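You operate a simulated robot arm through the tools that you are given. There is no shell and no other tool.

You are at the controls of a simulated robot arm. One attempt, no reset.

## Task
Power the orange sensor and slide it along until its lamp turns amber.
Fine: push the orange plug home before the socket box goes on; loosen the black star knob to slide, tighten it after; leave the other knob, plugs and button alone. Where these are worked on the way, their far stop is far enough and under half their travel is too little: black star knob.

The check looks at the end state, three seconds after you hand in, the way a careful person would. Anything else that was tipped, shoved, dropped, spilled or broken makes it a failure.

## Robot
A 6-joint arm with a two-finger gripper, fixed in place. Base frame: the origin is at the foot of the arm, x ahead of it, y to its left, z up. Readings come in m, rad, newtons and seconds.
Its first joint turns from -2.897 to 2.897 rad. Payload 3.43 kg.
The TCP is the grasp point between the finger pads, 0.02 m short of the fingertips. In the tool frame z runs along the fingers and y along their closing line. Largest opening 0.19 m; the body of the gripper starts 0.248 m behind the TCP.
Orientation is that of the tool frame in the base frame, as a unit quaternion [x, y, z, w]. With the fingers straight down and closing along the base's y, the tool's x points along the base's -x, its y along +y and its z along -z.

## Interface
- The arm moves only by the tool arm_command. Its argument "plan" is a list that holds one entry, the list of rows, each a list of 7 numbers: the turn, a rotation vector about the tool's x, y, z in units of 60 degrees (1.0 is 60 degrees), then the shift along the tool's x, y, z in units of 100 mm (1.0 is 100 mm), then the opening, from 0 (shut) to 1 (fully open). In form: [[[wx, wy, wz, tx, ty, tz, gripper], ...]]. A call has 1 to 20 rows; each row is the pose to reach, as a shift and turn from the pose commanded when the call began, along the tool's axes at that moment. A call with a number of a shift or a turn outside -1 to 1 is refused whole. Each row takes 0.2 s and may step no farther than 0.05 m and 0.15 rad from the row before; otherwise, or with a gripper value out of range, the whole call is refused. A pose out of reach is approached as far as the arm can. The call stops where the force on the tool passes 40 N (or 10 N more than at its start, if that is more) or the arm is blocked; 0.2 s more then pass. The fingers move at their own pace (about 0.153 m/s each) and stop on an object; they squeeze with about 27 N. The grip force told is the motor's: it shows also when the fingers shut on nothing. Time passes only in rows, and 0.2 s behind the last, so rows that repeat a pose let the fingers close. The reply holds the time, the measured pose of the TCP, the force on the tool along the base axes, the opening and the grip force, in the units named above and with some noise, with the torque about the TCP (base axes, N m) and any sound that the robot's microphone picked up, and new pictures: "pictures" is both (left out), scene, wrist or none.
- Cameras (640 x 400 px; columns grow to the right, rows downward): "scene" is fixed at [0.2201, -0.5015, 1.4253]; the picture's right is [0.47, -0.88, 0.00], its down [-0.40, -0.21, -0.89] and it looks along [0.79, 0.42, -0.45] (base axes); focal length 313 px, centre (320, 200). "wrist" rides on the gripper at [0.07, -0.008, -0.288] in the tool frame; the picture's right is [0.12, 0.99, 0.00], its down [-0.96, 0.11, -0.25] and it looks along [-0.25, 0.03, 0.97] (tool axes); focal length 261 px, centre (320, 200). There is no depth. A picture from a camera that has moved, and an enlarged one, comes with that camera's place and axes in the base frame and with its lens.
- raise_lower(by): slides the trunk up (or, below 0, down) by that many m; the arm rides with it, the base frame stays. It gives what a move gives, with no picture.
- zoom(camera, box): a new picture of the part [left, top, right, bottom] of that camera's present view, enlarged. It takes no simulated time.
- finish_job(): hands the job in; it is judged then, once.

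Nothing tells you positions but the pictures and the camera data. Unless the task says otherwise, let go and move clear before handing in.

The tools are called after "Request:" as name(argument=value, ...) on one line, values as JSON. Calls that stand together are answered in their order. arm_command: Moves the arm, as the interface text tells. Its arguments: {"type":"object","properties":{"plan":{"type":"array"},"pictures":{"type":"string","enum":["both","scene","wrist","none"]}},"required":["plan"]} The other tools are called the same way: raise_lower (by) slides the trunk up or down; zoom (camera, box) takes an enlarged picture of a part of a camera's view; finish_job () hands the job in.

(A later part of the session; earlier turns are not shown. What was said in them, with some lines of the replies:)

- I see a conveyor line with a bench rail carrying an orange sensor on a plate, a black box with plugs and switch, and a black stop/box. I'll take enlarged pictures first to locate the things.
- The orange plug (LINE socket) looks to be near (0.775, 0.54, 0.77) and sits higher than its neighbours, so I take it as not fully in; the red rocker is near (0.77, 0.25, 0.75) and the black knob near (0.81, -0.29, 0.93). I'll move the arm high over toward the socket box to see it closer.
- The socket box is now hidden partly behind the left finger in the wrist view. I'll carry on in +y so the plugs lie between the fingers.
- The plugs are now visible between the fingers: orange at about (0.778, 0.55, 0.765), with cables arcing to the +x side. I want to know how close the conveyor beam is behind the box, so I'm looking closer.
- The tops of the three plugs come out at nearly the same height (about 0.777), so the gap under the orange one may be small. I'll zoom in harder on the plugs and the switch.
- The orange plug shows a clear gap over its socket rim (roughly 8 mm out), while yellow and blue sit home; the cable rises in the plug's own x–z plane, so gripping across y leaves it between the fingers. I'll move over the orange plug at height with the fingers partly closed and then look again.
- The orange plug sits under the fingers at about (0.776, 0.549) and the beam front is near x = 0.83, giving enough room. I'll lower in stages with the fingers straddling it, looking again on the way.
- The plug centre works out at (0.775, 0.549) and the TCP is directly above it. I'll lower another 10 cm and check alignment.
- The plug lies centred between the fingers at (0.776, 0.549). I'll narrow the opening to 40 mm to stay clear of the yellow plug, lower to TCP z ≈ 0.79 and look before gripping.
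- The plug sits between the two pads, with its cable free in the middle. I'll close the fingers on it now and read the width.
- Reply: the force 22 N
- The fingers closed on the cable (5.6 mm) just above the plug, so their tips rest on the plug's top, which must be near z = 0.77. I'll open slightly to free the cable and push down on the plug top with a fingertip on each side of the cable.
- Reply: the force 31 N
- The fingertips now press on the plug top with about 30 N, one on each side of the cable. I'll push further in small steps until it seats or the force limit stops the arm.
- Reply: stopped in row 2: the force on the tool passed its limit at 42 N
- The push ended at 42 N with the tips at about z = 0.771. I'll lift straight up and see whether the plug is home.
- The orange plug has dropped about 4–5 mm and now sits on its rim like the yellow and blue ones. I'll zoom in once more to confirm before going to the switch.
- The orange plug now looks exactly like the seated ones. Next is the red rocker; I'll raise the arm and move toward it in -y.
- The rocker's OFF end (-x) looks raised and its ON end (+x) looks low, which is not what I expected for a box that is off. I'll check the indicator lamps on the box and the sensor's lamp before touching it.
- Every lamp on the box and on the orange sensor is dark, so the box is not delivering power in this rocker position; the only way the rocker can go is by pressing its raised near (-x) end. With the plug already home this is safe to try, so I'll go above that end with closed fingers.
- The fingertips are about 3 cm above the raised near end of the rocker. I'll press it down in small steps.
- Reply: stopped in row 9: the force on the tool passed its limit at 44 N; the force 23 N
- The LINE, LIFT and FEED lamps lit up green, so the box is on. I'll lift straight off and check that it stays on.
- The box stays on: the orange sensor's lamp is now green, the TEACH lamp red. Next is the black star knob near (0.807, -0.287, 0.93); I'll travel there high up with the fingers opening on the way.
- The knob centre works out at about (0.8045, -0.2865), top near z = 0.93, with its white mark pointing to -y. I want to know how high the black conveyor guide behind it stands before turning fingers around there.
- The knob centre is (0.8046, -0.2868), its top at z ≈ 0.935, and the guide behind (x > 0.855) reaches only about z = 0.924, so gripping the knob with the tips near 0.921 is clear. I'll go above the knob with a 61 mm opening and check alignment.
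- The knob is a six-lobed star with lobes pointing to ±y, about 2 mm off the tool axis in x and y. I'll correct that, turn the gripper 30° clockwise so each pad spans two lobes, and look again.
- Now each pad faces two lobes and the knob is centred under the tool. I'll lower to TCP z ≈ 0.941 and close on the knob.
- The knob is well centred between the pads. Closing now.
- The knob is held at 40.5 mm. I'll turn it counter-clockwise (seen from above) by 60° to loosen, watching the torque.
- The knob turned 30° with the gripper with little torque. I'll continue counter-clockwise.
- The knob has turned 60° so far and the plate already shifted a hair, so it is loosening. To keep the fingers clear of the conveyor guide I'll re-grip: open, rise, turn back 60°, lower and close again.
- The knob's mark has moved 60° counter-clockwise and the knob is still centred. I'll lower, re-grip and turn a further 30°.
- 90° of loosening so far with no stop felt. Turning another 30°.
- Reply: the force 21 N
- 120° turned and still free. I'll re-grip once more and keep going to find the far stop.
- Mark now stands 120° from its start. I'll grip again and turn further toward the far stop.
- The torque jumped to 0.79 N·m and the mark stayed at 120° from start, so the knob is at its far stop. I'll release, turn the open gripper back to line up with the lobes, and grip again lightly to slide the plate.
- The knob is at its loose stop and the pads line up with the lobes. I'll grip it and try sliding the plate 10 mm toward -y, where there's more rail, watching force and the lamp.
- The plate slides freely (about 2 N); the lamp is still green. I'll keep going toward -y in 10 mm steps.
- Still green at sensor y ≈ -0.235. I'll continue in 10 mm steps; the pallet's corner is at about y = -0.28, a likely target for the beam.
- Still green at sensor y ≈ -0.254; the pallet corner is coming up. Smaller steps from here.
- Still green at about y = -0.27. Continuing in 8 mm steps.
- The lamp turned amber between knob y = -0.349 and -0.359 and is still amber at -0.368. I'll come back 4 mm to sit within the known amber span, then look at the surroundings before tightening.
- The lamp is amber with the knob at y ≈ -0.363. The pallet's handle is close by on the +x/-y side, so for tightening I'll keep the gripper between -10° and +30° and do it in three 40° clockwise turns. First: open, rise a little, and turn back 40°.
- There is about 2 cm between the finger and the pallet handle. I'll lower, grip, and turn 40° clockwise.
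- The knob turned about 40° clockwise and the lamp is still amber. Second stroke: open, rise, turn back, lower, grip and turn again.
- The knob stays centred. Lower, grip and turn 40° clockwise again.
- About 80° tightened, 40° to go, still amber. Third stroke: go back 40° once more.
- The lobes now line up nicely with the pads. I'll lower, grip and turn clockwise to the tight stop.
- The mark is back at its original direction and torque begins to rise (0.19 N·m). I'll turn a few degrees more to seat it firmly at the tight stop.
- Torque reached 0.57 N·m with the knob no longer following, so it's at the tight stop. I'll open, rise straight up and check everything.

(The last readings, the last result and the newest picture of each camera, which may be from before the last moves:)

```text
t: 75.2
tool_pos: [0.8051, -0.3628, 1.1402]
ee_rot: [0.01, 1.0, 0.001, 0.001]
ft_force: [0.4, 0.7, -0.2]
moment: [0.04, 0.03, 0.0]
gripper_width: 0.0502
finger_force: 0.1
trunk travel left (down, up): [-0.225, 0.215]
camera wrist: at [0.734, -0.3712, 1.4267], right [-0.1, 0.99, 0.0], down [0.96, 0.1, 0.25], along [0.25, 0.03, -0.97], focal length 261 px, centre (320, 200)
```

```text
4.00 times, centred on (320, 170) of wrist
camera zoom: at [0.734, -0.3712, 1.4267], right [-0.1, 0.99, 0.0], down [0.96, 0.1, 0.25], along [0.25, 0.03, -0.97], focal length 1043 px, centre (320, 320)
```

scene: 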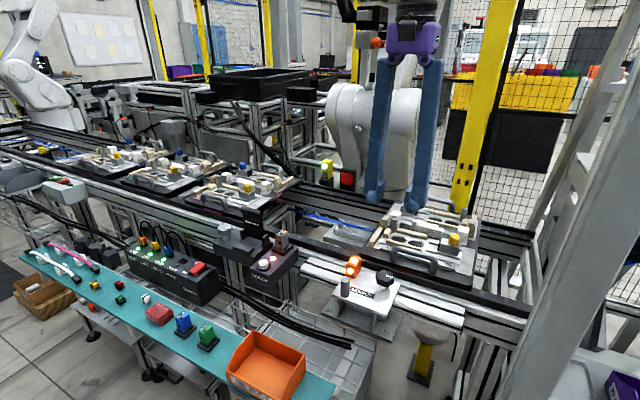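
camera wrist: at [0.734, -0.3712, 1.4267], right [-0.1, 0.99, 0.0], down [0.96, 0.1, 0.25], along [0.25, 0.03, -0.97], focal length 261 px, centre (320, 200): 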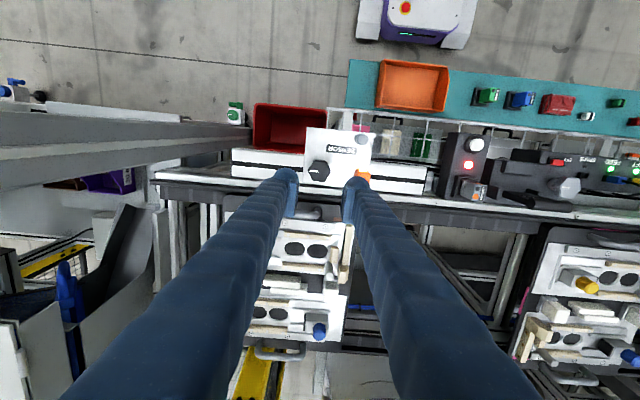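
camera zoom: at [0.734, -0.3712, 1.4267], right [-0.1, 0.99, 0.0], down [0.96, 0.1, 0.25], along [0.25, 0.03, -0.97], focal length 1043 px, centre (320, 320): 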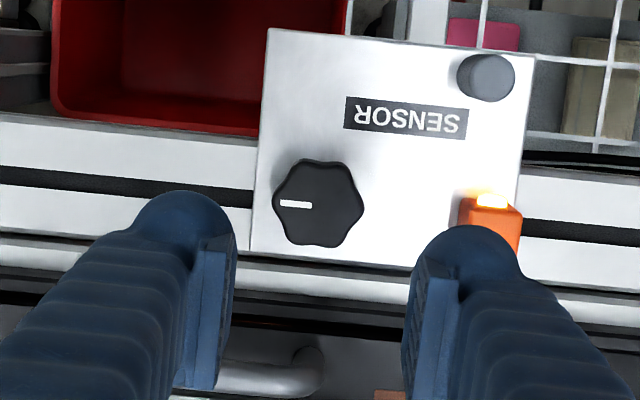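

The knob's mark is back to the tight position, and the lamp stays amber with nothing touching it. I'll move the arm further clear and take a last look over the box and surroundings.

Request:
arm_command(plan=[[[0, 0, 0, 0.3, 0, -0.3, 0.4], [0, 0, 0, 0.6, 0, -0.6, 0.6], [0, 0, 0, 1, 0, -0.8, 0.8]]], pictures="none")

Request:
arm_command(plan=[[[0, 0, 0, 0.4, 0, 0, 0.8], [0, 0, 0, 0.8, 0, 0, 0.8], [0, 0, 0, 1, 0, 0, 0.8], [0, 0, 0, 1, 0, 0, 0.8], [0, 0, 0, 1, 0, 0, 0.8]]], pictures="both")

Request:
zoom(camera="scene", box=[120, 205, 280, 305])

Request:
zoom(camera="scene", box=[270, 200, 430, 300])

```text
t: 76.0
tool_pos: [0.7032, -0.3593, 1.2197]
ee_rot: [0.01, 1.0, 0.0, 0.003]
ft_force: [-0.8, 0.8, 1.0]
moment: [-0.03, -0.13, 0.0]
gripper_width: 0.152
finger_force: 0.1
trunk travel left (down, up): [-0.225, 0.215]
```

```text
t: 77.2
tool_pos: [0.6042, -0.3595, 1.2189]
ee_rot: [0.01, 1.0, 0.001, 0.002]
ft_force: [0.4, 0.7, 0.3]
moment: [0.06, -0.01, 0.01]
gripper_width: 0.1516
finger_force: 0.0
trunk travel left (down, up): [-0.225, 0.215]
camera wrist: at [0.5332, -0.3674, 1.5061], right [-0.1, 1.0, 0.0], down [0.96, 0.09, 0.25], along [0.25, 0.03, -0.97], focal length 261 px, centre (320, 200)
```

scene: 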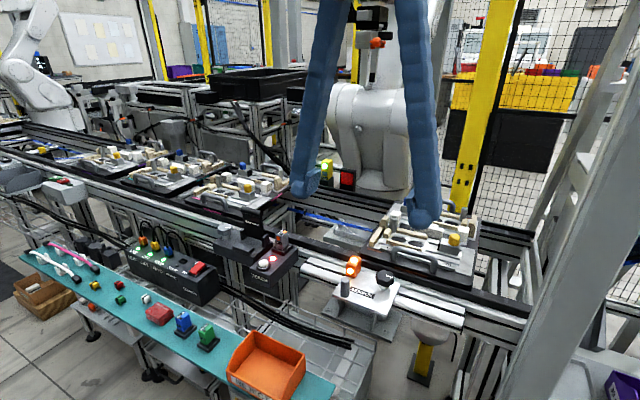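
wrist: 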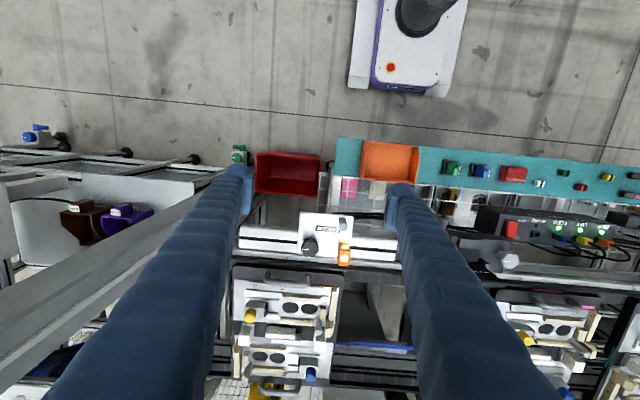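

```text
4.00 times, centred on (200, 255) of scene
camera zoom: at [0.2201, -0.5015, 1.4253], right [0.47, -0.88, 0.0], down [-0.4, -0.21, -0.89], along [0.79, 0.42, -0.45], focal length 1252 px, centre (800, -20)
```

zoom: 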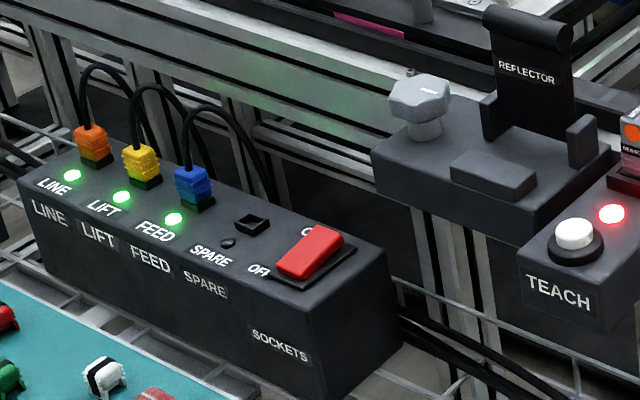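

```text
4.00 times, centred on (350, 250) of scene
camera zoom: at [0.2201, -0.5015, 1.4253], right [0.47, -0.88, 0.0], down [-0.4, -0.21, -0.89], along [0.79, 0.42, -0.45], focal length 1252 px, centre (200, 0)
```

zoom: 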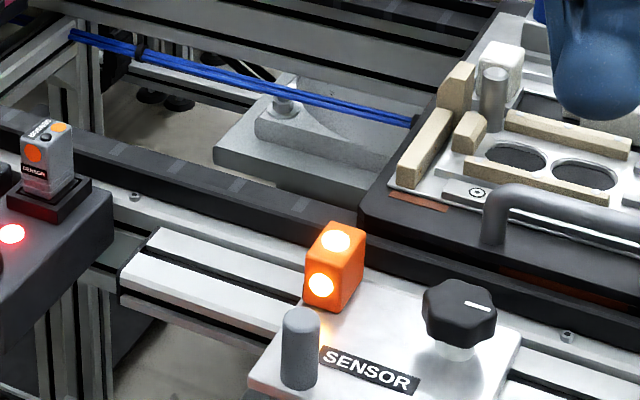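

The box is on with the plug home (LINE, LIFT and FEED lamps green). The sensor lamp is amber, the black knob is tight again and the arm is clear; the grey knob, other plugs and TEACH button weren't touched. Handing in now.

Request:
finish_job()

```text
The job is handed in.
```

The orange sensor is powered and its lamp is amber. The job is handed in; I haven't seen the check's result.

- **Plug:** I pushed the orange plug home before switching the socket box on. It now sits level with the yellow and blue ones.
- **Socket box:** The box only came on when I pressed the rocker end beside the OFF label. The LINE, LIFT and FEED lamps then lit green and stayed lit.
- **Slide:** I loosened the black star knob to its far stop, about 120°. I slid the sensor plate about 78 mm toward -y. It was amber at every position I checked over the last 9 mm or so, and I left it inside that stretch.
- **Knob:** I tightened the black star knob back to its stop. Its white mark points the way it did at the start.
- **Left alone:** I did not work the grey knob, the other plugs or the TEACH button, and in the last pictures nothing looked tipped or moved. The arm is clear of the bench.
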